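You operate a simulated robot arm through the tools that you are given. There is no shell and no other tool.

Carry out the task below with a simulated robot arm. There is one attempt and no reset: what you move stays moved.

## Task
Scrub the basin with the soapy sponge, run water in to rinse it and tip it up to empty.
Fine: put the sponge back; turn the tap off before you tip the basin.

It is judged by the outcome, as a careful person would: the job done as asked, and still so three seconds after it is handed in. It fails if anything else is knocked over, pushed out of place, dropped, spilled or broken.

## Robot
A 6-joint arm with a two-finger parallel gripper, fixed in place. Base frame: the origin is at the foot of the arm, x ahead of it, y to its left, z up. Readings come in mm, degrees, newtons and seconds.
With the tool pointing down near the work surface it reaches from about 300 to 660 mm from the base axis. Its first joint turns from -115.0 to 115.0 degrees. Payload 3.43 kg.
The tool frame sits at the grasp point between the pads (the TCP): z along the fingers, y along the line on which they close. The tips reach 34 mm beyond it. Largest opening 128 mm; finger width 24, thickness 12; the body of the gripper, 48 by 130 mm, starts 96 mm behind the TCP.
Orientation is that of the tool frame in the base frame, as a unit quaternion [x, y, z, w]. With the fingers straight down and closing along the base's y, the tool's x points along the base's -x, its y along +y and its z along -z.

## Interface
- The arm moves only by the tool apply_moves. Its argument "deltas" is a list of rows, each a list of 3 entries, a list of its own where there are three numbers: the turn, a rotation vector about the tool's x, y, z in units of 8 degrees (1.0 is 8 degrees), then the shift along the tool's x, y, z in units of 30 mm (1.0 is 30 mm), then the closure, from 0 (fully open) to 1 (shut). In form: [[[wx, wy, wz], [tx, ty, tz], claw], ...]. A call has 1 to 20 rows; each row shifts and turns the commanded pose from where the row before left it, along the tool's axes as they then stand. A call with a number of a shift or a turn outside -1 to 1 is refused whole. Rows are played at 5 a second. More than 50 mm and 8.6 degrees between two rows, or a gripper value outside its range, and nothing of the call is played. A pose out of reach is approached as far as the arm can. The call stops where the force on the tool passes 40 N (or 10 N more than at its start, if that is more) or the arm is blocked; 0.2 s more then pass. Each finger travels about 153 mm/s and halts on what it meets, pressing with about 33 N; the grip force reading is that of the motor and also rises with nothing between the fingers. The clock runs only during rows and for 0.2 s after the last one: add rows that do not move to give the fingers time. The reply holds the time, the measured pose of the TCP, the force on the tool along the base axes, the opening and the grip force, in the units named above and with some noise, with the torque about the TCP (base axes, N m) and any sound that the robot's microphone picked up, and new pictures: "pictures" is both (left out), scene, wrist or none.
- Cameras (640 x 400 px; columns grow to the right, rows downward): "scene" is fixed at [47, 501.9, 1667.2]; the picture's right is [-0.49, -0.87, 0.00], its down [-0.67, 0.37, -0.64] and it looks along [0.56, -0.31, -0.77] (base axes); focal length 248 px, centre (320, 200). "wrist" rides on the gripper at [76, -11, -160] in the tool frame; the picture's right is [0.15, 0.99, 0.00], its down [-0.88, 0.13, -0.46] and it looks along [-0.45, 0.07, 0.89] (tool axes); focal length 234 px, centre (320, 200). There is no depth. A picture from a camera that has moved, and an enlarged one, comes with that camera's place and axes in the base frame and with its lens. The place of the scene camera against the robot may be out by one fixed shift of up to 18 mm in any direction.
- move_column(by): slides the trunk up (or, below 0, down) by that many mm; the arm rides with it, the base frame stays. It gives what a move gives, with no picture.
- close_up(camera, box): a new picture of the part [left, top, right, bottom] of that camera's present view, enlarged. No time passes.
- hand_in(): hands the job in; it is judged then, once.

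Nothing tells you positions but the pictures and the camera data. Unless the task says otherwise, let go and move clear before handing in.

The tools are called as a command line: name --argument value ..., lists and objects as JSON in quotes. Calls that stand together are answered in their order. apply_moves: Moves the arm, as the interface text tells. Its arguments: {"type":"object","properties":{"deltas":{"type":"array"},"pictures":{"type":"string","enum":["both","scene","wrist","none"]}},"required":["deltas"]} The other tools are called the same way: move_column (by) slides the trunk up or down; close_up (camera, box) takes an enlarged picture of a part of a camera's view; hand_in () hands the job in.

At the start:

```text
clock: 0.0
tcp_pos: [328.5, 147.6, 1423.7]
tcp_rot: [0.001, 1.0, 0.001, 0.0]
wrist_force: [0.0, -0.2, 0.4]
ft_torque: [-0.01, 0.0, 0.01]
opening: 127.8
grasp_force: 0.1
trunk travel left (down, up): [-900.0, 90.0]
```

scene: 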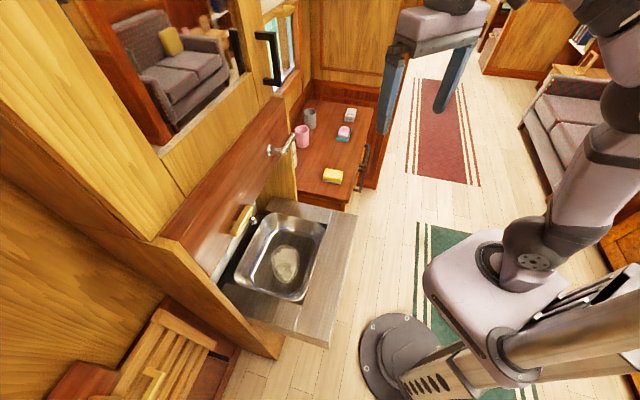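
wrist: 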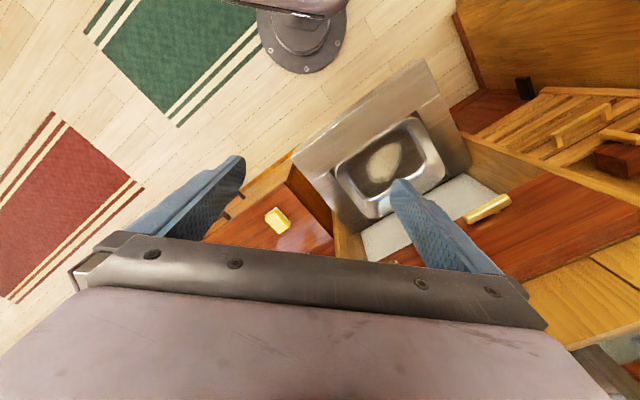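

I see a fold-down steel basin set in a cabinet with a brown stain in it, a tap-like fitting on the wall, and a dresser top holding a yellow sponge and other items. I'll take enlarged views before moving.

close_up --camera "scene" --box '[200, 170, 370, 350]'

close_up --camera "scene" --box '[250, 80, 390, 210]'

close_up --camera "wrist" --box '[250, 50, 550, 260]'

close_up --camera "scene" --box '[60, 0, 320, 200]'

```text
2.22 times, centred on (285, 260) of scene
camera zoom: at [47.0, 501.9, 1667.2], right [-0.49, -0.87, 0.0], down [-0.67, 0.37, -0.64], along [0.56, -0.31, -0.77], focal length 550 px, centre (398, 67)
```

zoom: 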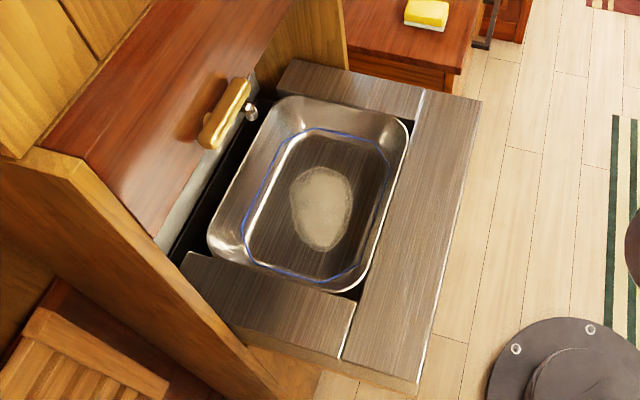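

```text
3.08 times, centred on (320, 145) of scene
camera zoom: at [47.0, 501.9, 1667.2], right [-0.49, -0.87, 0.0], down [-0.67, 0.37, -0.64], along [0.56, -0.31, -0.77], focal length 762 px, centre (320, 369)
```

zoom: 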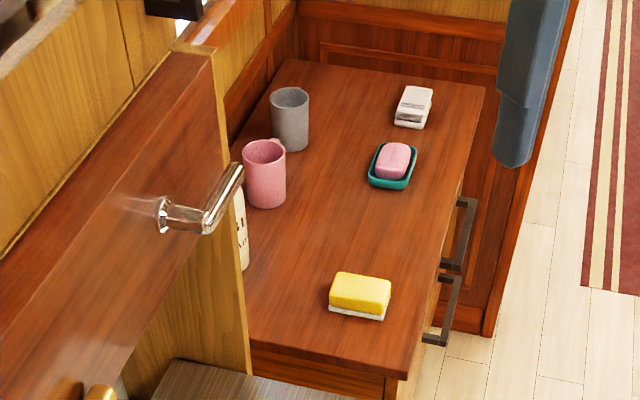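

```text
1.90 times, centred on (400, 155) of wrist
camera zoom: at [254.0, 136.6, 1583.5], right [-0.15, 0.99, 0.0], down [0.88, 0.13, 0.46], along [0.45, 0.07, -0.89], focal length 446 px, centre (168, 286)
```

zoom: 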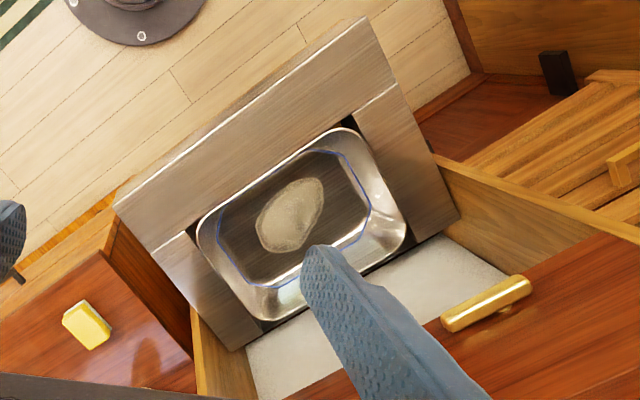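

```text
2.00 times, centred on (190, 100) of scene
camera zoom: at [47.0, 501.9, 1667.2], right [-0.49, -0.87, 0.0], down [-0.67, 0.37, -0.64], along [0.56, -0.31, -0.77], focal length 495 px, centre (580, 400)
```

zoom: 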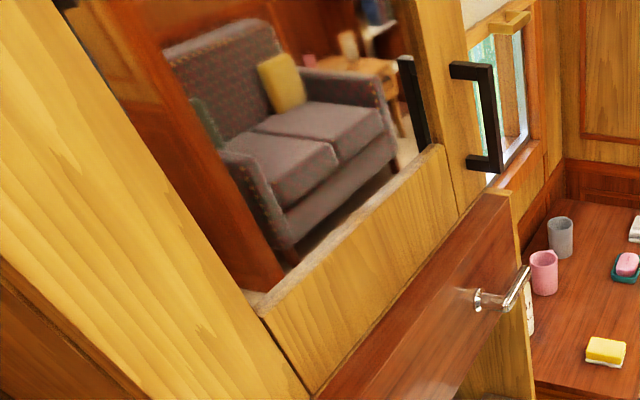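

The basin unit faces the arm at about 45°, with its front edge running from roughly (495, 75) to (155, 414) at z about 835. The sponge lies on the dresser near (745, 50). I'll turn the wrist camera toward the cabinet to see the tap and basin better.

apply_moves --deltas '[[[0, 0, -0.9], [0, 0, 0], 0], [[0, 0, -0.9], [0, 0, 0], 0], [[0, 0, -0.9], [0, 0, 0], 0], [[0, 0, -0.9], [0, 0, 0], 0], [[0, 0, -0.9], [0, 0, 0], 0]]' --pictures "both"

```text
clock: 1.2
tcp_pos: [329.2, 147.4, 1422.9]
tcp_rot: [-0.31, 0.951, 0.0, 0.0]
wrist_force: [0.0, 0.3, 0.6]
ft_torque: [0.0, -0.02, 0.01]
opening: 128.4
grasp_force: 0.0
trunk travel left (down, up): [-900.0, 90.0]
camera wrist: at [274.8, 94.2, 1583.2], right [-0.7, 0.71, 0.0], down [0.63, 0.62, 0.46], along [0.32, 0.32, -0.89], focal length 234 px, centre (320, 200)
```

scene: 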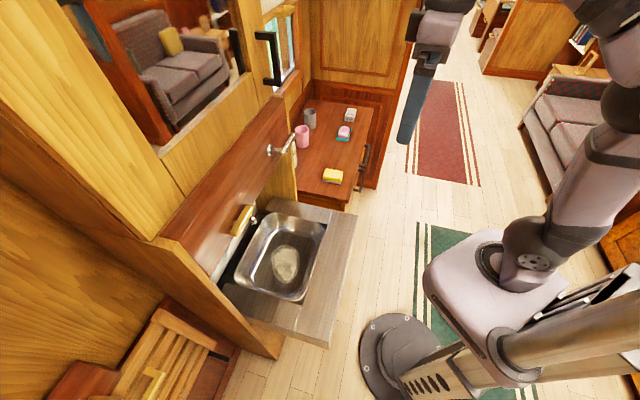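
wrist: 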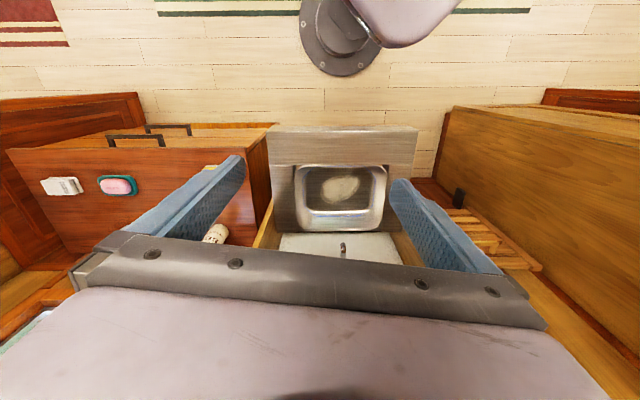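

The wrist view now lines up with the basin unit. I'll lower the trunk a little and tilt the tool to look at the wall with the tap.

move_column --by -250

apply_moves --deltas '[[[0, -1, 0], [0, 0, 0], 0.6], [[0, -1, 0], [0, 0, 0], 1], [[0, -1, 0], [0, 0, 0], 1], [[0, -1, 0], [0, 0, 0], 1], [[0, 0, 0], [0, 0, 0], 1]]' --pictures "both"

```text
clock: 3.8
tcp_pos: [329.3, 147.2, 1172.6]
tcp_rot: [-0.309, 0.951, 0.0, 0.0]
wrist_force: [0.4, 0.6, 0.7]
ft_torque: [0.01, -0.01, 0.04]
opening: 128.1
grasp_force: 0.1
trunk travel left (down, up): [-650.0, 340.0]
```

```text
clock: 5.0
tcp_pos: [361.6, 162.0, 1193.3]
tcp_rot: [-0.297, 0.914, 0.086, 0.262]
wrist_force: [1.0, 0.5, -0.4]
ft_torque: [-0.02, -0.01, 0.0]
opening: 0.1
grasp_force: 32.9
out of reach, approached as far as the arm can: row 3, 4
trunk travel left (down, up): [-650.0, 340.0]
camera wrist: at [249.0, 66.6, 1288.9], right [-0.68, 0.73, -0.08], down [0.33, 0.4, 0.85], along [0.65, 0.56, -0.52], focal length 234 px, centre (320, 200)
```

scene: 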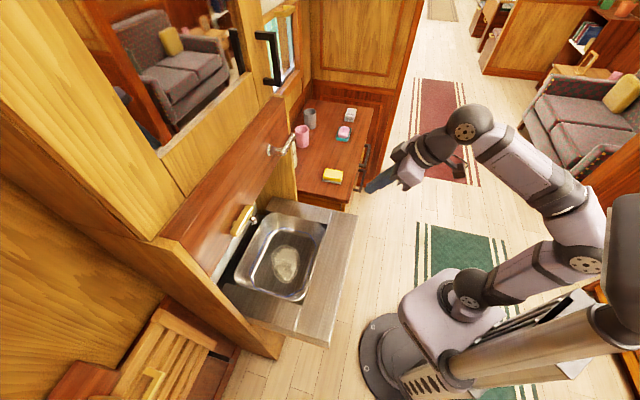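
wrist: 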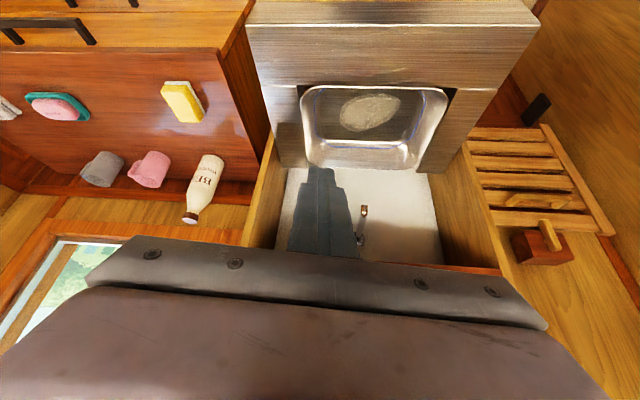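

close_up --camera "wrist" --box '[240, 60, 500, 270]'

close_up --camera "wrist" --box '[0, 40, 280, 240]'

close_up --camera "wrist" --box '[330, 180, 420, 270]'

```text
1.90 times, centred on (370, 165) of wrist
camera zoom: at [249.0, 66.6, 1288.9], right [-0.68, 0.73, -0.08], down [0.33, 0.4, 0.85], along [0.65, 0.56, -0.52], focal length 446 px, centre (225, 267)
```

zoom: 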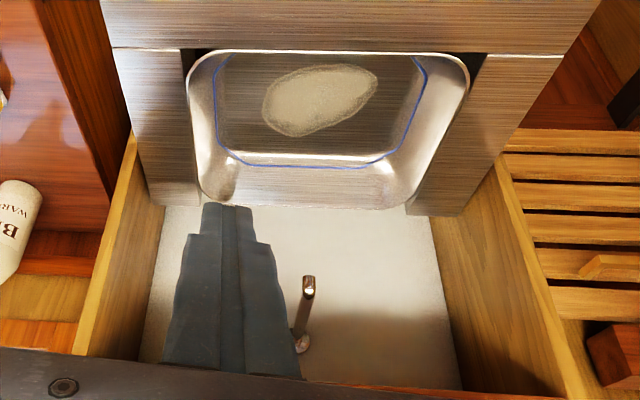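

```text
2.00 times, centred on (140, 140) of wrist
camera zoom: at [249.0, 66.6, 1288.9], right [-0.68, 0.73, -0.08], down [0.33, 0.4, 0.85], along [0.65, 0.56, -0.52], focal length 468 px, centre (680, 320)
```

zoom: 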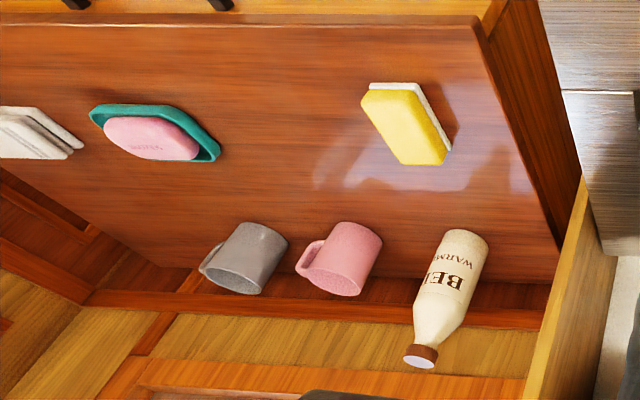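

```text
4.44 times, centred on (375, 225) of wrist
camera zoom: at [249.0, 66.6, 1288.9], right [-0.68, 0.73, -0.08], down [0.33, 0.4, 0.85], along [0.65, 0.56, -0.52], focal length 1041 px, centre (76, 89)
```

zoom: 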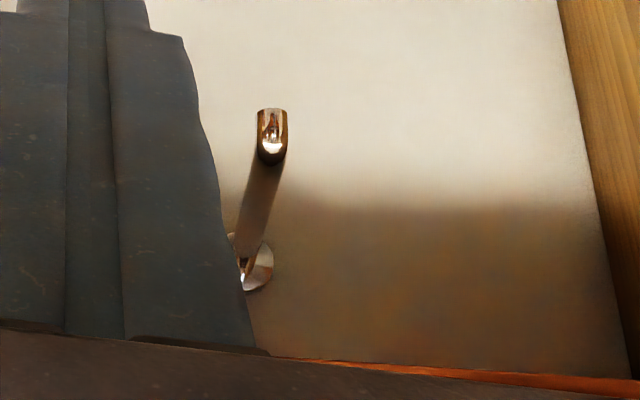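

The spout is on the white splashback behind the basin. The mahogany panel above it, at about z 1190, carries a lever and a brass bar. I'll tilt the camera further to look at these squarely from below.

move_column --by -120

apply_moves --deltas '[[[0, -1, 0], [-0.57, 0.43, 0.35], 1], [[0, -1, 0], [-0.51, 0.43, 0.43], 1], [[0, -1, 0], [-0.45, 0.43, 0.5], 1], [[0, -1, 0], [-0.37, 0.43, 0.55], 1], [[0, -1, 0], [-0.29, 0.43, 0.6], 1], [[0, -1, 0], [-0.2, 0.43, 0.63], 1], [[0, 0, 0], [0, 0, 0], 1]]' --pictures "both"

```text
clock: 6.5
tcp_pos: [361.3, 162.6, 1072.3]
tcp_rot: [-0.297, 0.915, 0.085, 0.261]
wrist_force: [0.0, 0.0, 0.6]
ft_torque: [-0.01, 0.01, -0.02]
opening: 0.1
grasp_force: 33.7
trunk travel left (down, up): [-530.0, 460.0]
```

```text
clock: 8.1
tcp_pos: [454.4, 314.9, 1092.0]
tcp_rot: [-0.237, 0.738, 0.192, 0.601]
wrist_force: [0.3, -0.6, 0.6]
ft_torque: [-0.02, 0.01, -0.01]
opening: 0.0
grasp_force: 33.0
out of reach, approached as far as the arm can: row 1, 2, 3, 4, 6
trunk travel left (down, up): [-530.0, 460.0]
camera wrist: at [321.6, 205.9, 1051.1], right [-0.6, 0.79, -0.14], down [-0.29, -0.05, 0.95], along [0.74, 0.62, 0.26], focal length 234 px, centre (320, 200)
```

scene: 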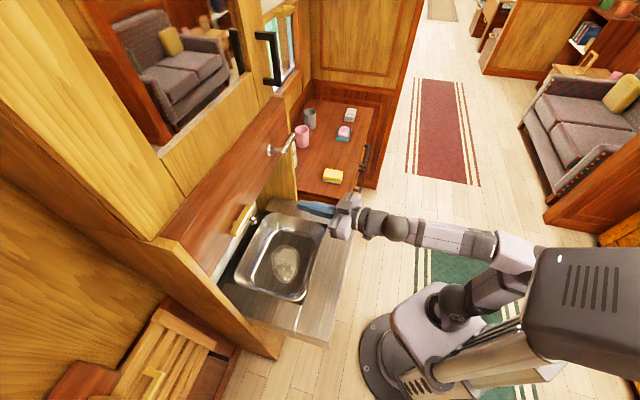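
wrist: 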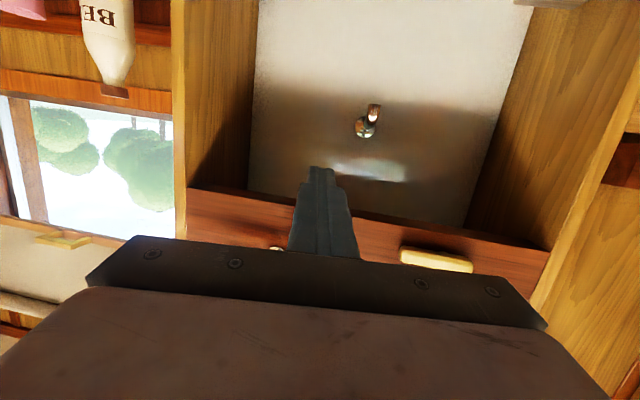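

The recess holds the white splashback and spout, and a mahogany lip above it carries the brass bar and the lever. I'll tilt further up and look at the lip.

apply_moves --deltas '[[[0, -1, 0], [0, 0.4, 0], 1], [[0, -1, 0], [0, 0.4, 0], 1], [[0, -1, 0], [0, 0.4, 0], 1], [[0, -1, 0], [0, 0, 0], 1], [[0, 0, 0], [0, 0, 0], 1]]' --pictures "wrist"

```text
clock: 9.3
tcp_pos: [463.0, 301.7, 1080.4]
tcp_rot: [-0.196, 0.698, 0.174, 0.666]
wrist_force: [-0.5, -0.9, -0.4]
ft_torque: [0.01, 0.02, 0.02]
opening: 0.0
grasp_force: 33.0
out of reach, approached as far as the arm can: row 1, 2, 3, 4
trunk travel left (down, up): [-530.0, 460.0]
camera wrist: at [329.0, 209.2, 1014.0], right [-0.51, 0.85, -0.16], down [-0.43, -0.08, 0.9], along [0.75, 0.53, 0.4], focal length 234 px, centre (320, 200)
```

wrist: 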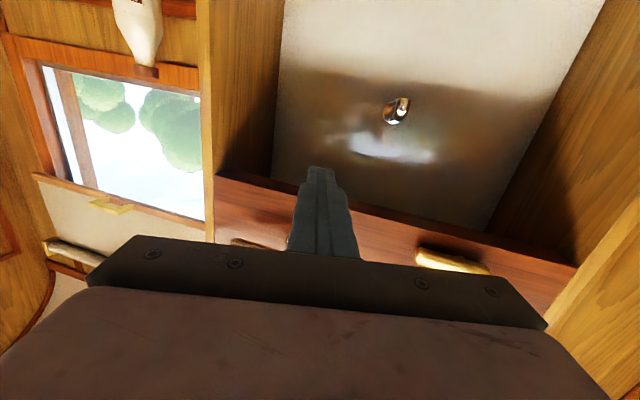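

move_column --by 160

apply_moves --deltas '[[[0, 0, 0], [0, 0, 0], 1]]' --pictures "both"

```text
clock: 11.1
tcp_pos: [462.8, 302.6, 1240.5]
tcp_rot: [-0.197, 0.698, 0.174, 0.666]
wrist_force: [-0.6, -0.3, 0.3]
ft_torque: [0.02, 0.03, 0.04]
opening: 0.1
grasp_force: 33.0
trunk travel left (down, up): [-690.0, 300.0]
```

```text
clock: 11.5
tcp_pos: [462.9, 301.7, 1240.7]
tcp_rot: [-0.197, 0.698, 0.173, 0.666]
wrist_force: [0.2, -0.3, 0.7]
ft_torque: [0.03, 0.0, 0.0]
opening: 0.2
grasp_force: 33.6
trunk travel left (down, up): [-690.0, 300.0]
camera wrist: at [329.0, 209.2, 1174.2], right [-0.51, 0.85, -0.17], down [-0.43, -0.08, 0.9], along [0.75, 0.53, 0.4], focal length 234 px, centre (320, 200)
```

scene: 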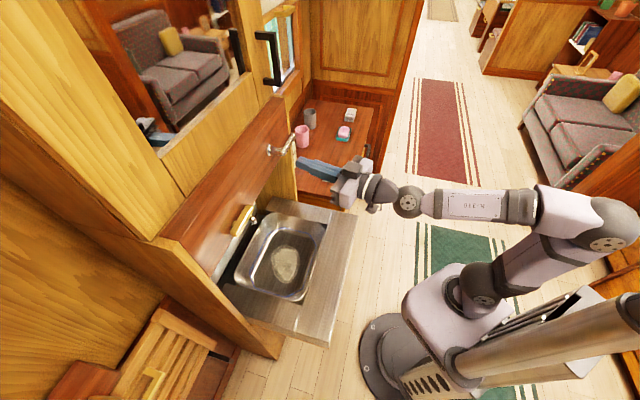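
wrist: 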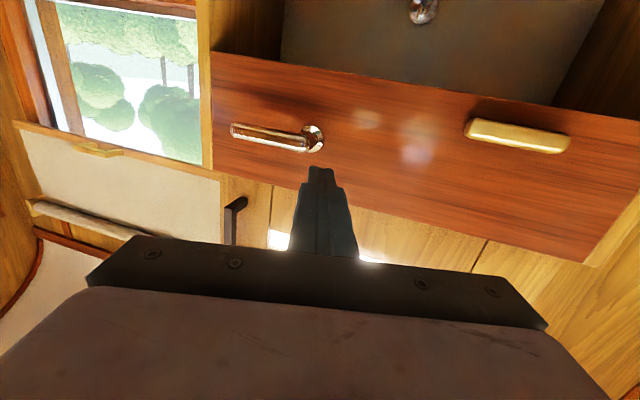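

close_up --camera "wrist" --box '[200, 50, 640, 260]'

close_up --camera "wrist" --box '[220, 90, 350, 180]'

close_up --camera "wrist" --box '[440, 90, 600, 180]'

```text
1.45 times, centred on (420, 155) of wrist
camera zoom: at [329.0, 209.2, 1174.2], right [-0.51, 0.85, -0.17], down [-0.43, -0.08, 0.9], along [0.75, 0.53, 0.4], focal length 341 px, centre (174, 266)
```

zoom: 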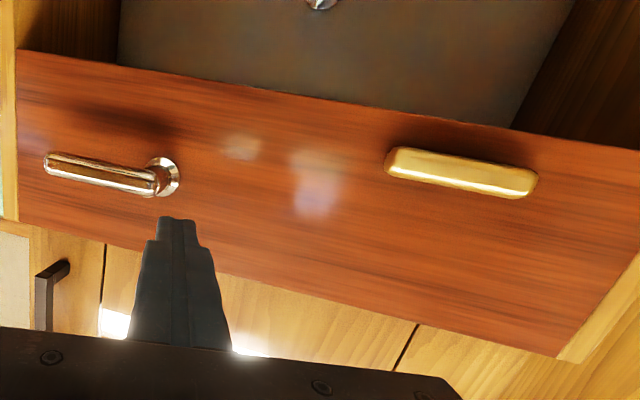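

```text
4.44 times, centred on (285, 135) of wrist
camera zoom: at [329.0, 209.2, 1174.2], right [-0.51, 0.85, -0.17], down [-0.43, -0.08, 0.9], along [0.75, 0.53, 0.4], focal length 1041 px, centre (476, 489)
```

zoom: 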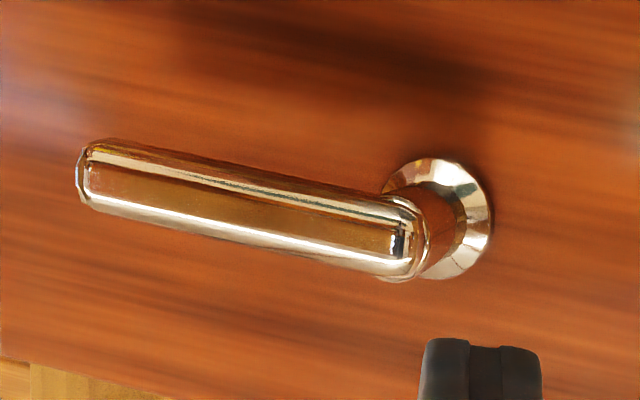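

```text
4.00 times, centred on (520, 135) of wrist
camera zoom: at [329.0, 209.2, 1174.2], right [-0.51, 0.85, -0.17], down [-0.43, -0.08, 0.9], along [0.75, 0.53, 0.4], focal length 937 px, centre (-480, 460)
```

zoom: 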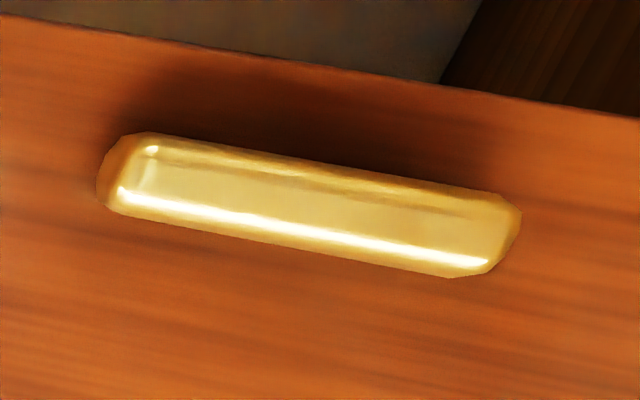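

The lever is the tap handle: its pivot is on the panel and its arm lies horizontal, pointing toward the dresser. I'll now turn the tool to point down over the basin for a close look.

apply_moves --deltas '[[[0, 1, 0], [0, 0, -0.5], 1], [[0, 1, 0], [0, 0, -0.5], 1], [[0, 1, 0], [0, 0, -0.5], 1], [[0, 1, 0], [0, 0, -0.3], 1], [[0, 1, 0], [0, 0, 0], 1], [[0, 1, 0], [0, 0, 0], 1], [[0, 1, 0], [0, 0, 0], 1], [[0, 1, 0], [0, 0, 0], 1], [[0, 1, 0], [0, 0, 0], 1], [[0, 1, 0], [0, 0, 0], 1], [[0, 0.9, 0], [0, 0, 0], 1], [[0, 0, -0.9], [0, 0, 0], 1], [[0, 0, -0.9], [0, 0, 0], 0], [[0, 0, 0], [0, 0, 0], 0], [[0, 0, 0], [0, 0, 0], 0]]' --pictures "both"

```text
clock: 14.7
tcp_pos: [409.9, 257.0, 1201.4]
tcp_rot: [-0.362, 0.93, -0.005, 0.066]
wrist_force: [-0.3, -0.2, -0.3]
ft_torque: [-0.02, -0.01, -0.01]
opening: 128.2
grasp_force: 0.1
out of reach, approached as far as the arm can: row 1, 2, 10, 11
trunk travel left (down, up): [-690.0, 300.0]
camera wrist: at [343.3, 192.0, 1351.9], right [-0.77, 0.63, -0.07], down [0.5, 0.67, 0.55], along [0.4, 0.39, -0.83], focal length 234 px, centre (320, 200)
```

scene: 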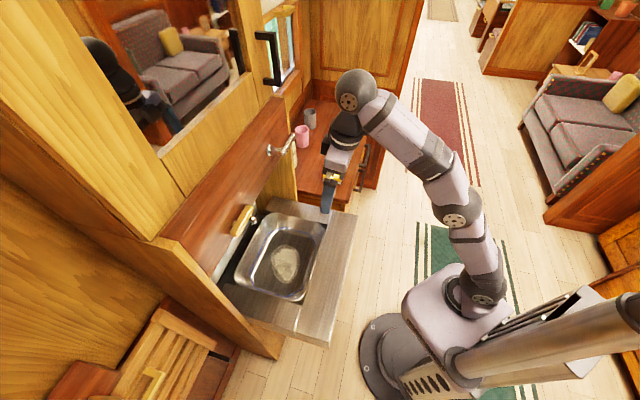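
wrist: 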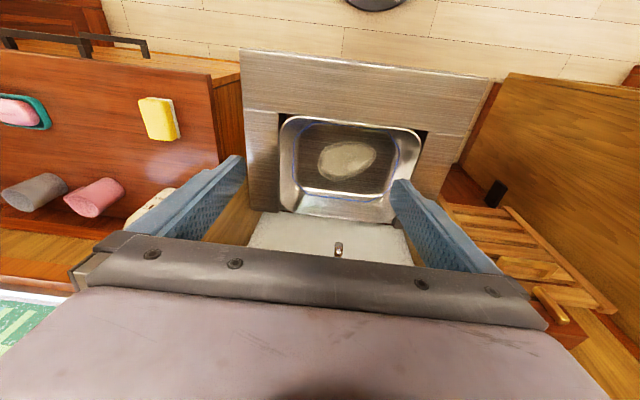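

move_column --by -180

apply_moves --deltas '[[[0, 0.9, 0], [0, 0, 0], 0], [[0, 0, 0], [0, 0, 0], 0]]' --pictures "both"

close_up --camera "wrist" --box '[200, 60, 500, 270]'

close_up --camera "wrist" --box '[0, 40, 260, 240]'

```text
clock: 16.7
tcp_pos: [410.9, 256.1, 1022.0]
tcp_rot: [-0.363, 0.929, -0.005, 0.066]
wrist_force: [-0.5, 0.1, -1.1]
ft_torque: [-0.01, -0.03, 0.01]
opening: 128.0
grasp_force: 0.0
trunk travel left (down, up): [-510.0, 480.0]
```

```text
clock: 17.3
tcp_pos: [396.6, 246.1, 992.7]
tcp_rot: [-0.362, 0.932, -0.028, 0.008]
wrist_force: [-1.0, -1.0, 0.8]
ft_torque: [-0.03, 0.01, 0.0]
opening: 128.2
grasp_force: 0.0
out of reach, approached as far as the arm can: row 1
trunk travel left (down, up): [-510.0, 480.0]
camera wrist: at [343.8, 194.3, 1155.0], right [-0.77, 0.63, -0.06], down [0.55, 0.71, 0.44], along [0.32, 0.31, -0.89], focal length 234 px, centre (320, 200)
```

scene: 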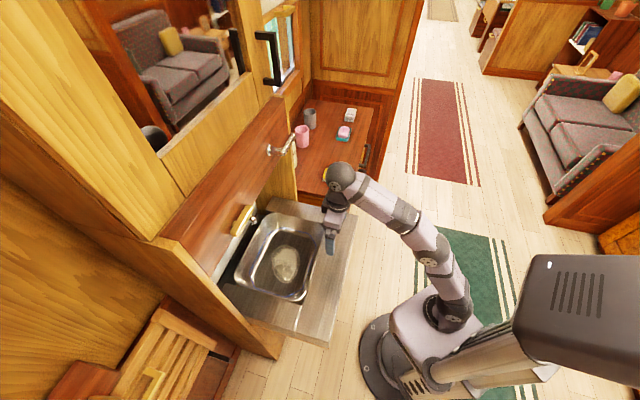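
wrist: 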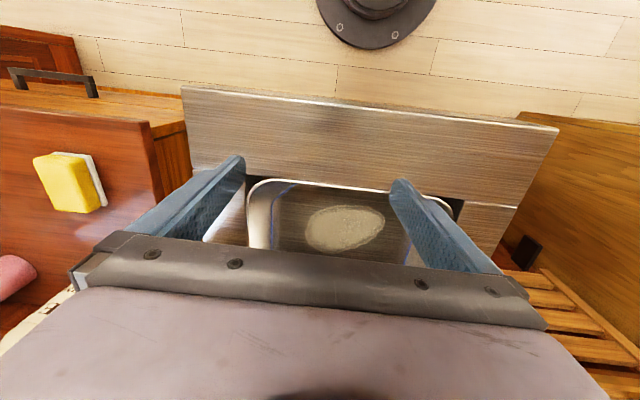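

```text
1.90 times, centred on (350, 165) of wrist
camera zoom: at [343.8, 194.3, 1155.0], right [-0.77, 0.63, -0.06], down [0.55, 0.71, 0.44], along [0.32, 0.31, -0.89], focal length 446 px, centre (263, 267)
```

zoom: 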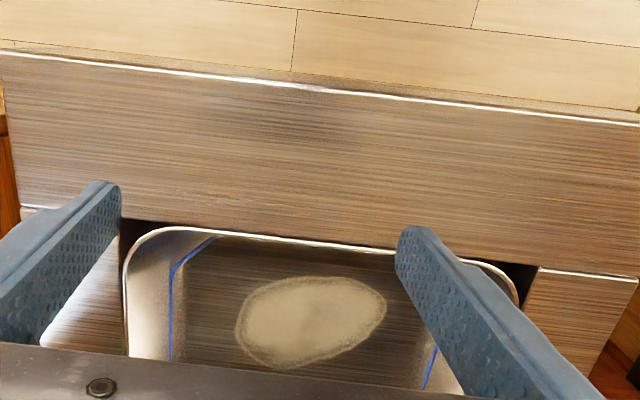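

```text
2.00 times, centred on (130, 140) of wrist
camera zoom: at [343.8, 194.3, 1155.0], right [-0.77, 0.63, -0.06], down [0.55, 0.71, 0.44], along [0.32, 0.31, -0.89], focal length 468 px, centre (700, 320)
```

zoom: 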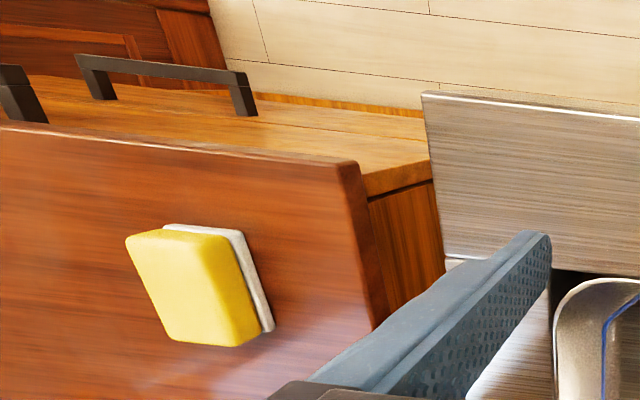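

The basin centre is near (496, 409), with its rim at z about 840 and its floor at about 770. The sponge is near (727, 50), top at about 855, so it needs an outward-tilted tool. I'll raise the trunk for reach and turn toward the sponge.

move_column --by 230

apply_moves --deltas '[[[0, 0, 1], [0, -0.9, 0.5], 0], [[0, 0, 1], [0, -0.9, 0.5], 0], [[0, 0, 1], [0, -0.9, 0.5], 0], [[0, 0, 1], [0, -0.9, 0.5], 0], [[0, 0, 0.8], [0, -0.9, 0.5], 0], [[0, 0, 0], [0, -0.9, 0.5], 0], [[0, 0, 0], [0, 0, 0], 0]]' --pictures "both"

```text
clock: 19.7
tcp_pos: [396.5, 246.2, 1223.4]
tcp_rot: [-0.361, 0.932, -0.027, 0.008]
wrist_force: [-0.1, -0.1, -0.5]
ft_torque: [0.0, 0.02, -0.01]
opening: 128.2
grasp_force: 0.1
trunk travel left (down, up): [-740.0, 250.0]
```

```text
clock: 21.3
tcp_pos: [460.2, 93.4, 1141.6]
tcp_rot: [-0.034, 0.999, -0.023, 0.018]
wrist_force: [0.9, -0.8, 0.2]
ft_torque: [-0.03, 0.0, 0.02]
opening: 127.7
grasp_force: 0.0
trunk travel left (down, up): [-740.0, 250.0]
camera wrist: at [381.3, 85.1, 1300.3], right [-0.21, 0.98, -0.05], down [0.85, 0.21, 0.48], along [0.48, 0.06, -0.88], focal length 234 px, centre (320, 200)
```

scene: 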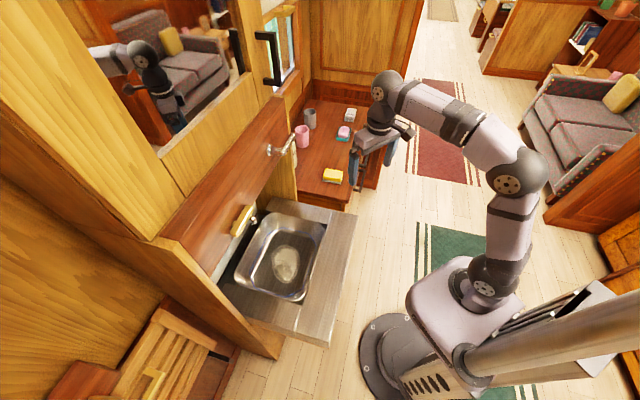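
wrist: 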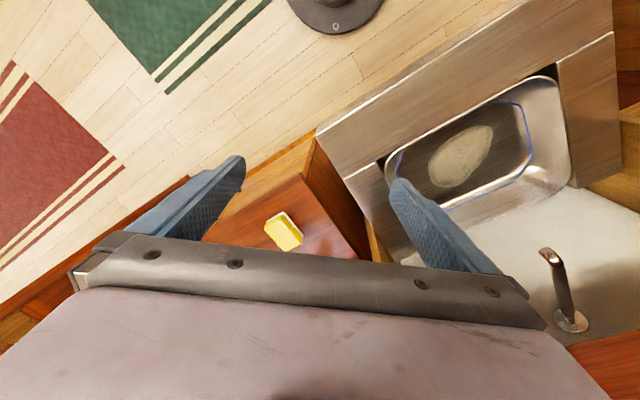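

apply_moves --deltas '[[[0, -1, 0], [-0.93, -0.28, 0.86], 0], [[0, -1, 0], [-0.8, -0.28, 0.98], 0], [[0, -1, 0], [-0.65, -0.28, 1], 0], [[0, -1, 0], [-0.5, -0.28, 1], 0], [[0, 0, 0], [-0.33, -0.28, 1], 0], [[0, 0, 0], [0, 0, 0], 0]]' --pictures "both"

close_up --camera "wrist" --box '[220, 60, 400, 240]'

```text
clock: 22.7
tcp_pos: [601.2, 60.5, 1035.5]
tcp_rot: [-0.04, 0.955, -0.013, 0.293]
wrist_force: [-0.2, -0.3, 0.5]
ft_torque: [-0.02, -0.03, 0.02]
opening: 128.3
grasp_force: 0.1
trunk travel left (down, up): [-740.0, 250.0]
camera wrist: at [450.2, 43.6, 1126.1], right [-0.19, 0.97, -0.13], down [0.46, 0.2, 0.86], along [0.87, 0.1, -0.49], focal length 234 px, centre (320, 200)
```

scene: 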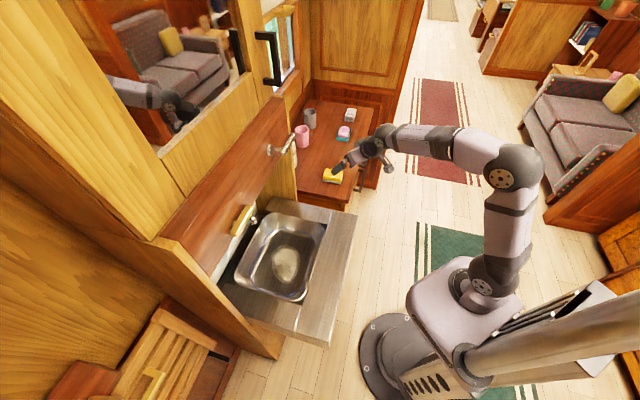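
wrist: 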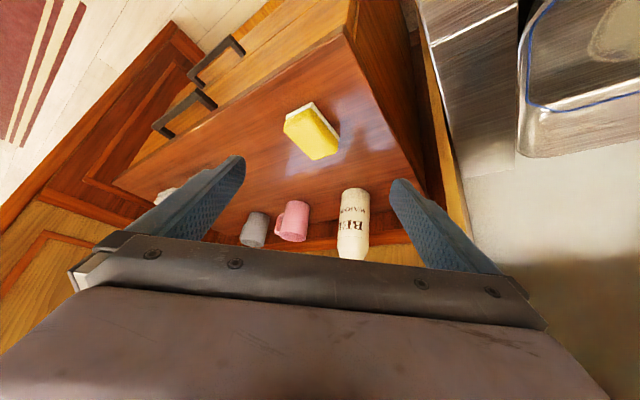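

```text
2.22 times, centred on (310, 150) of wrist
camera zoom: at [450.2, 43.6, 1126.1], right [-0.19, 0.97, -0.13], down [0.46, 0.2, 0.86], along [0.87, 0.1, -0.49], focal length 520 px, centre (342, 311)
```

zoom: 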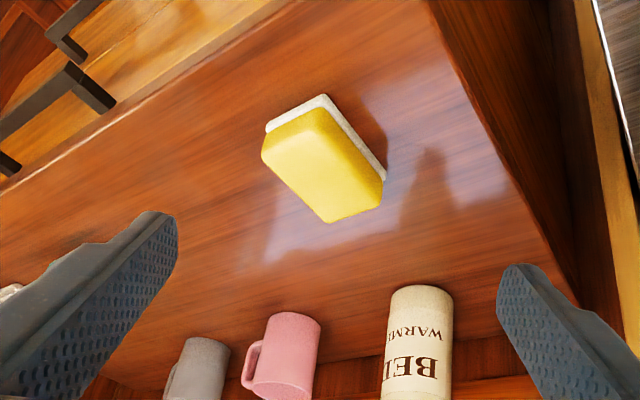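

The sponge measures about 60 × 85 × 30 mm, centred near (732, 48). Its long side runs along the cabinet-depth direction, and the dresser top is at z about 825. I'll yaw and tilt the tool to match it before moving in.

apply_moves --deltas '[[[-0.28, 0, 0.19], [0, 0, 0], 0.15], [[-0.559, -0.03, -0.827], [0, 0, 0], 0.15], [[-0.559, -0.03, -0.827], [0, 0, 0], 0.15], [[-0.559, -0.03, -0.827], [0, 0, 0], 0.15], [[-0.559, -0.03, -0.827], [0, 0, 0], 0.15], [[-0.559, -0.03, -0.827], [0, 0, 0], 0.15], [[-0.559, -0.03, -0.827], [0, 0, 0], 0.15], [[0, -0.7, 0], [0, 0, 0], 0.15], [[0, -0.7, 0], [0, 0, 0], 0.15], [[0, 0, 0], [0, 0, 0], 0.15]]' --pictures "both"

close_up --camera "wrist" --box '[100, 0, 420, 240]'

```text
clock: 24.9
tcp_pos: [600.4, 58.1, 1031.5]
tcp_rot: [-0.403, 0.826, 0.169, 0.356]
wrist_force: [0.2, 0.5, -1.0]
ft_torque: [0.02, -0.03, 0.04]
opening: 108.8
grasp_force: 0.1
trunk travel left (down, up): [-740.0, 250.0]
camera wrist: at [506.2, -79.5, 1088.9], right [-0.84, 0.53, -0.11], down [0.06, 0.3, 0.95], along [0.54, 0.79, -0.29], focal length 234 px, centre (320, 200)
```

scene: 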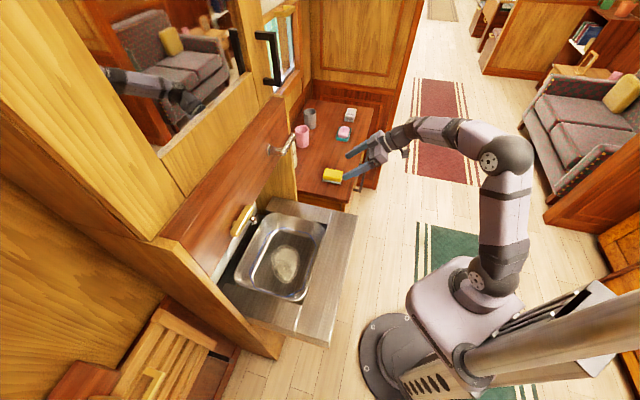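
wrist: 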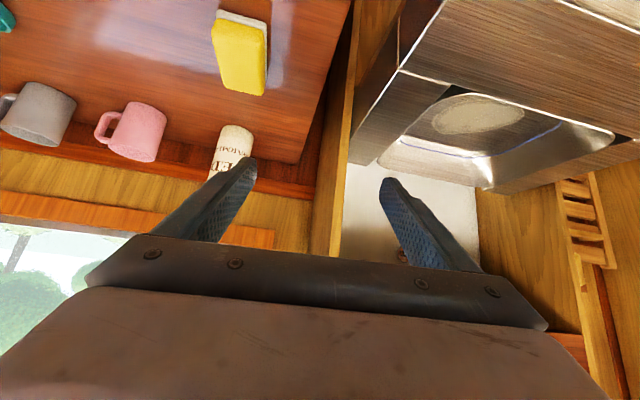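

```text
1.67 times, centred on (260, 120) of wrist
camera zoom: at [506.2, -79.5, 1088.9], right [-0.84, 0.53, -0.11], down [0.06, 0.3, 0.95], along [0.54, 0.79, -0.29], focal length 390 px, centre (420, 333)
```

zoom: 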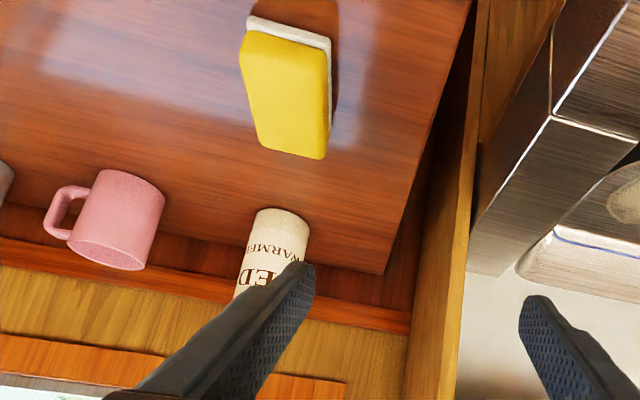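

apply_moves --deltas '[[[0.525, 0, 0.5], [0, 0, 0], 0.15], [[0, 0, 0], [0.6, -0.86, 0.62], 0.15], [[0, 0, 0], [0.6, -0.86, 0.62], 0.15], [[0, 0, 0], [0.6, -0.86, 0.62], 0.15], [[0, 0, 0], [0.6, -0.86, 0.62], 0.15], [[0, 0, 0], [0, 0, 0], 0.15]]' --pictures "both"

close_up --camera "wrist" --box '[180, 0, 460, 240]'

close_up --camera "scene" --box '[290, 120, 410, 210]'

```text
clock: 26.3
tcp_pos: [679.7, -11.5, 928.6]
tcp_rot: [-0.362, 0.845, 0.15, 0.363]
wrist_force: [0.3, 0.4, 0.9]
ft_torque: [0.02, 0.0, -0.01]
opening: 108.5
grasp_force: 0.0
trunk travel left (down, up): [-740.0, 250.0]
camera wrist: at [570.9, -138.8, 985.0], right [-0.78, 0.61, -0.11], down [0.09, 0.3, 0.95], along [0.62, 0.73, -0.29], focal length 234 px, centre (320, 200)
```

scene: 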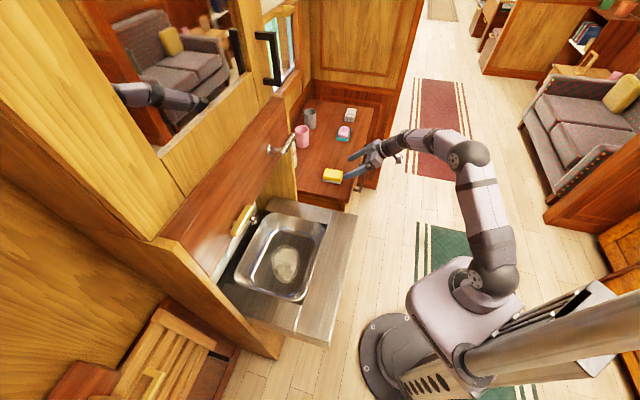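
wrist: 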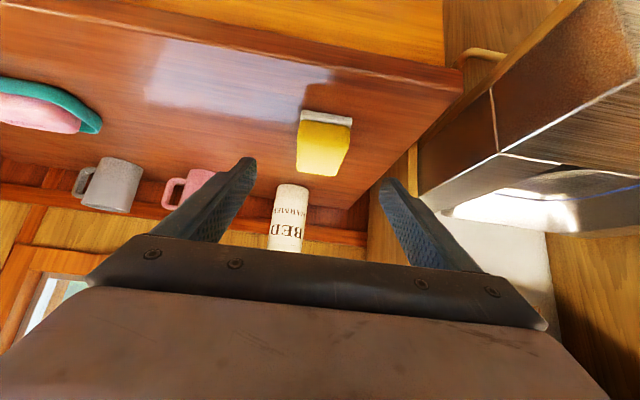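

```text
1.67 times, centred on (320, 120) of wrist
camera zoom: at [570.9, -138.8, 985.0], right [-0.78, 0.61, -0.11], down [0.09, 0.3, 0.95], along [0.62, 0.73, -0.29], focal length 390 px, centre (320, 333)
```

zoom: 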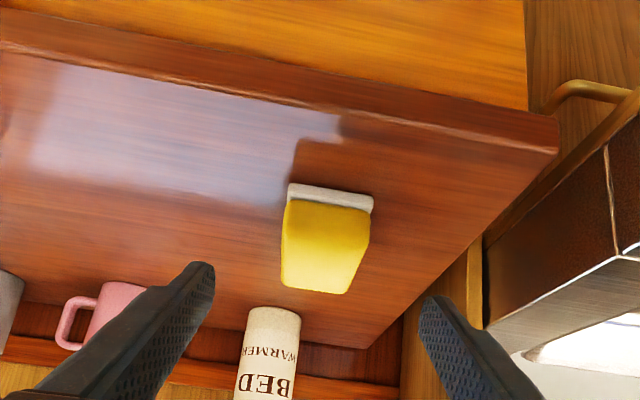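

```text
4.44 times, centred on (350, 165) of scene
camera zoom: at [47.0, 501.9, 1667.2], right [-0.49, -0.87, 0.0], down [-0.67, 0.37, -0.64], along [0.56, -0.31, -0.77], focal length 1100 px, centre (187, 356)
```

zoom: 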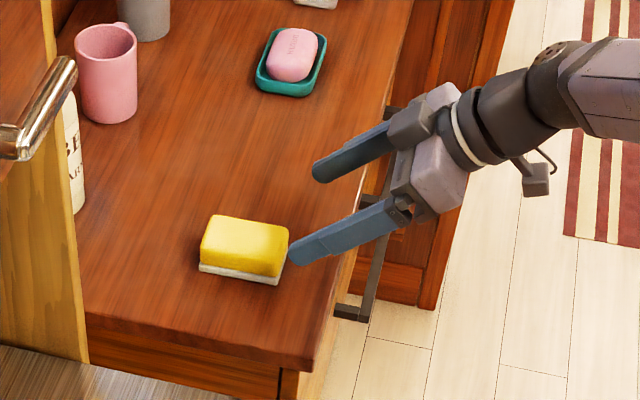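

apply_moves --deltas '[[[0, 0, 0], [0, 0, 0.6], 0.15], [[0, 0, 0], [0, 0, 0.6], 0.15], [[0, 0, 0], [0, 0, 0.6], 0.15], [[0, 0, 0], [0, 0, 0.6], 0.15], [[0, 0, 0], [0, 0, 0.4], 0.15], [[0, 0, 0], [0, 0, 0], 0.15]]' --pictures "both"

close_up --camera "wrist" --box '[180, 0, 460, 240]'

close_up --camera "scene" --box '[290, 120, 410, 210]'

```text
clock: 27.7
tcp_pos: [719.4, 32.3, 872.0]
tcp_rot: [-0.361, 0.845, 0.151, 0.364]
wrist_force: [-0.4, -0.6, 0.1]
ft_torque: [-0.04, -0.02, -0.01]
opening: 108.6
grasp_force: 0.0
trunk travel left (down, up): [-740.0, 250.0]
camera wrist: at [611.5, -95.1, 927.6], right [-0.78, 0.61, -0.11], down [0.09, 0.3, 0.95], along [0.62, 0.73, -0.29], focal length 234 px, centre (320, 200)
```

scene: 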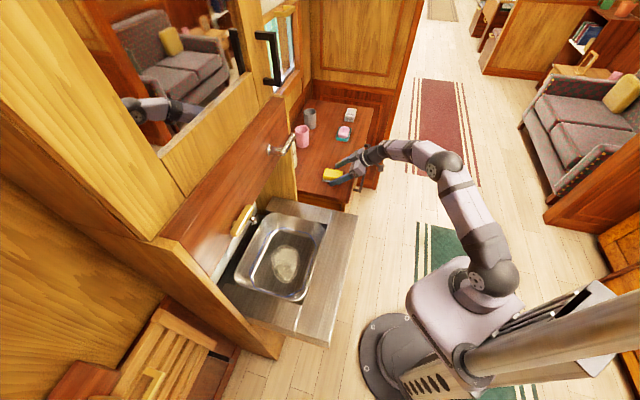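
wrist: 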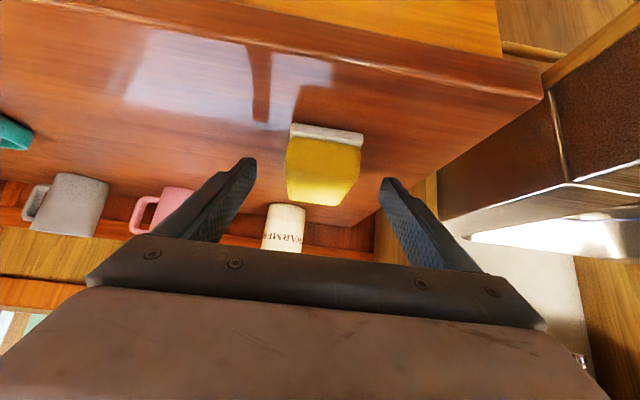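

```text
1.67 times, centred on (320, 120) of wrist
camera zoom: at [611.5, -95.1, 927.6], right [-0.78, 0.61, -0.11], down [0.09, 0.3, 0.95], along [0.62, 0.73, -0.29], focal length 390 px, centre (320, 333)
```

zoom: 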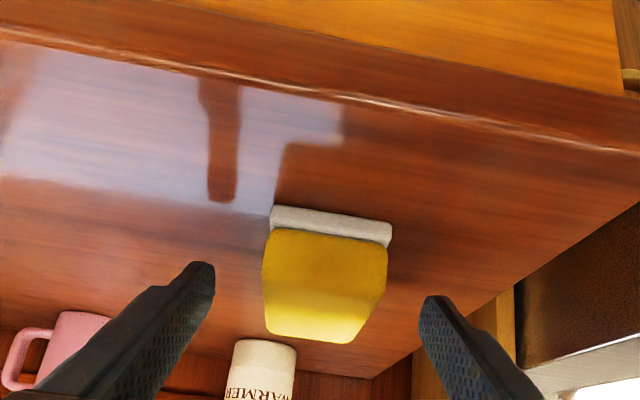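

```text
4.44 times, centred on (350, 165) of scene
camera zoom: at [47.0, 501.9, 1667.2], right [-0.49, -0.87, 0.0], down [-0.67, 0.37, -0.64], along [0.56, -0.31, -0.77], focal length 1100 px, centre (187, 356)
```

zoom: 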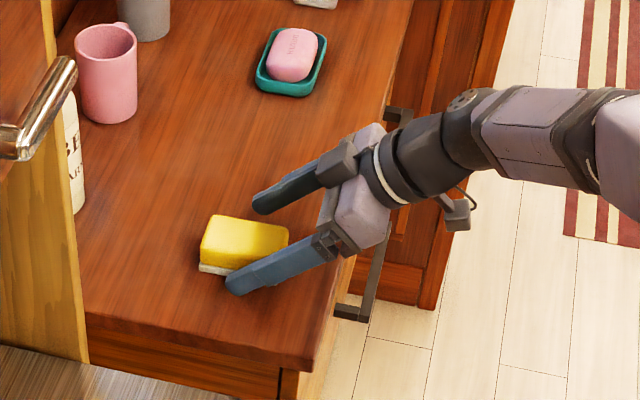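

apply_moves --deltas '[[[0, 0, 0], [0, 0, 0.28], 0.15], [[0, 0, 0], [0, 0, 0], 0.4], [[0, 0, 0], [0, 0, 0], 0.6], [[0, 0, 0], [0, 0, 0], 0.8], [[0, 0, 0], [0, 0, 0], 1], [[0, 0, 0], [0, 0, 0], 1]]' --pictures "both"

close_up --camera "wrist" --box '[180, 0, 460, 240]'

close_up --camera "scene" --box '[290, 120, 410, 210]'

```text
clock: 29.1
tcp_pos: [723.7, 36.8, 866.3]
tcp_rot: [-0.361, 0.845, 0.151, 0.364]
wrist_force: [0.2, 0.3, 0.5]
ft_torque: [-0.03, -0.01, 0.01]
opening: 54.1
grasp_force: 33.0
trunk travel left (down, up): [-740.0, 250.0]
camera wrist: at [615.7, -91.3, 921.7], right [-0.78, 0.61, -0.11], down [0.09, 0.3, 0.95], along [0.62, 0.73, -0.29], focal length 234 px, centre (320, 200)
```

scene: 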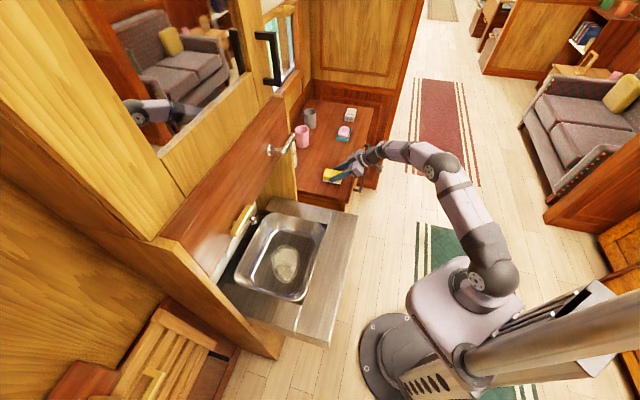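
wrist: 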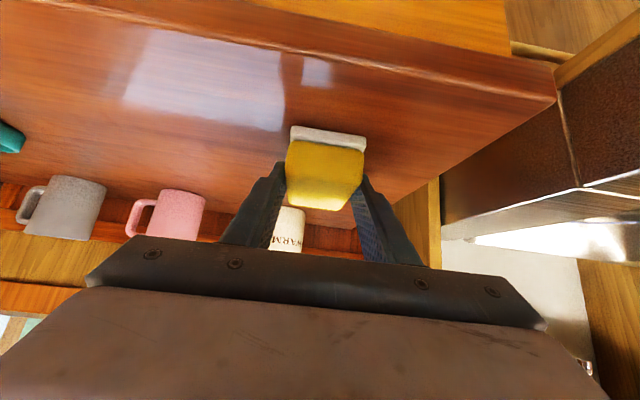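

```text
1.67 times, centred on (320, 120) of wrist
camera zoom: at [615.7, -91.3, 921.7], right [-0.78, 0.61, -0.11], down [0.09, 0.3, 0.95], along [0.62, 0.73, -0.29], focal length 390 px, centre (320, 333)
```

zoom: 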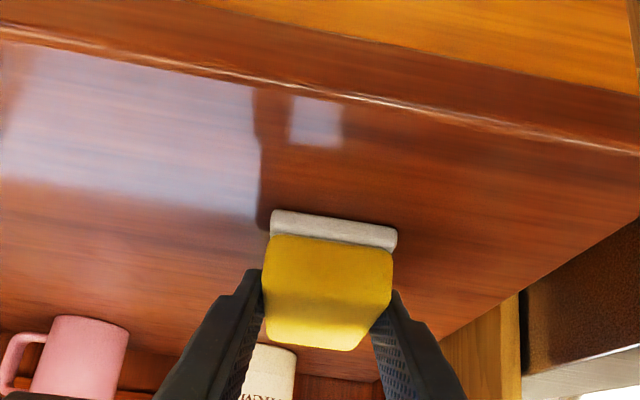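

```text
4.44 times, centred on (350, 165) of scene
camera zoom: at [47.0, 501.9, 1667.2], right [-0.49, -0.87, 0.0], down [-0.67, 0.37, -0.64], along [0.56, -0.31, -0.77], focal length 1100 px, centre (187, 356)
```

zoom: 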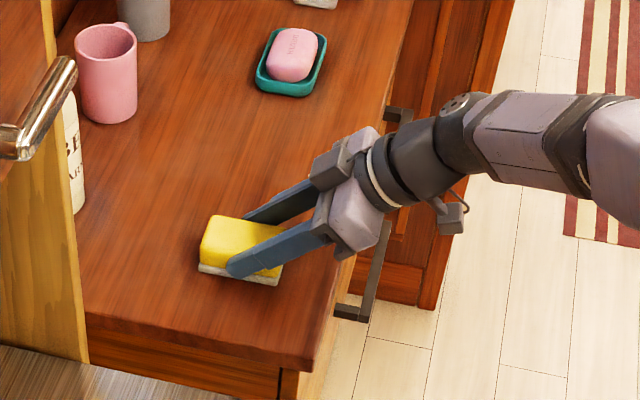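

The sponge grips well, but a 46° tilt would put the wrist camera too low over the counter inside the roughly 100 mm deep basin. I'll release it in place and regrasp with a steeper tool.

apply_moves --deltas '[[[0, 0, 0], [0, 0, 0], 0.6], [[0, 0, 0], [0, 0, 0], 0.15], [[0, 0, 0], [0, 0, 0], 0.15], [[0, 0, 0], [0, 0, -0.6], 0.15], [[0, 0, 0], [0, 0, -0.8], 0.15], [[0, 0, 0], [0, 0, -0.93], 0.15], [[0, 0.85, 0], [0, 0, 0], 0.15], [[0, 0.9, 0], [0, 0, 0], 0.15], [[0, 0, 0], [-0.85, 0, 0], 0.15], [[0, 0, 0], [0, 0, 0], 0.15]]' --pictures "both"

close_up --camera "wrist" --box '[180, 0, 460, 240]'

```text
clock: 31.3
tcp_pos: [705.0, 19.1, 927.7]
tcp_rot: [-0.376, 0.884, 0.105, 0.258]
wrist_force: [0.0, -0.1, -0.5]
ft_torque: [0.0, 0.01, 0.03]
opening: 108.7
grasp_force: 0.0
trunk travel left (down, up): [-740.0, 250.0]
camera wrist: at [610.1, -96.6, 1022.9], right [-0.8, 0.6, -0.09], down [0.25, 0.46, 0.86], along [0.55, 0.66, -0.51], focal length 234 px, centre (320, 200)
```

scene: 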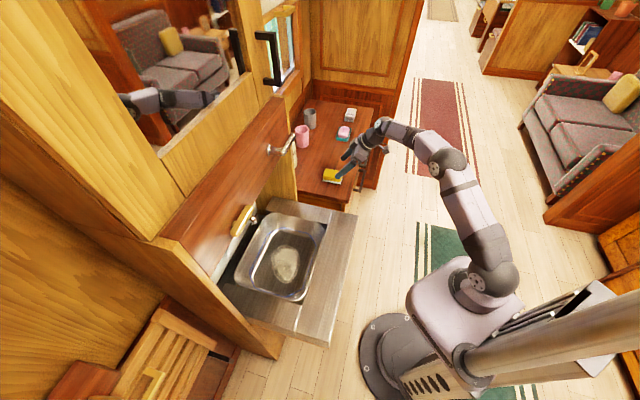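
wrist: 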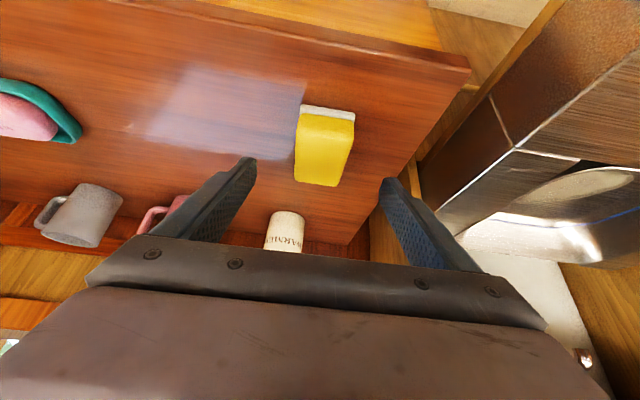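

```text
1.67 times, centred on (320, 120) of wrist
camera zoom: at [610.1, -96.6, 1022.9], right [-0.8, 0.6, -0.09], down [0.25, 0.46, 0.86], along [0.55, 0.66, -0.51], focal length 390 px, centre (320, 333)
```

zoom: 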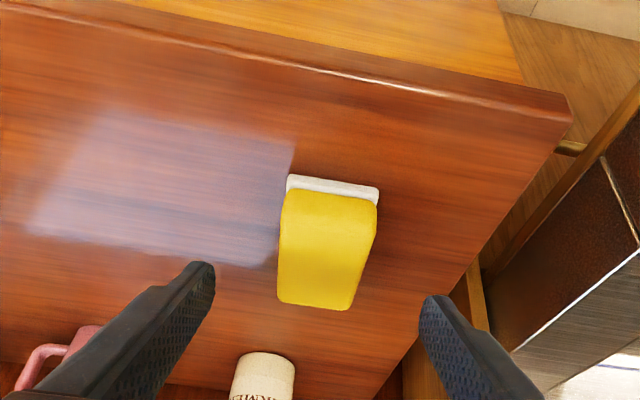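

apply_moves --deltas '[[[0, 1, 0], [0, 0, 0], 0.15], [[0, 0, 0], [-0.38, 0, 0.1], 0.15], [[0, 0, 0], [0, 0, 0], 0.15]]' --pictures "none"

```text
clock: 32.1
tcp_pos: [713.8, 26.2, 931.3]
tcp_rot: [-0.384, 0.899, 0.079, 0.196]
wrist_force: [0.4, 0.7, -0.5]
ft_torque: [0.01, 0.02, 0.01]
opening: 109.2
grasp_force: 0.1
trunk travel left (down, up): [-740.0, 250.0]
```

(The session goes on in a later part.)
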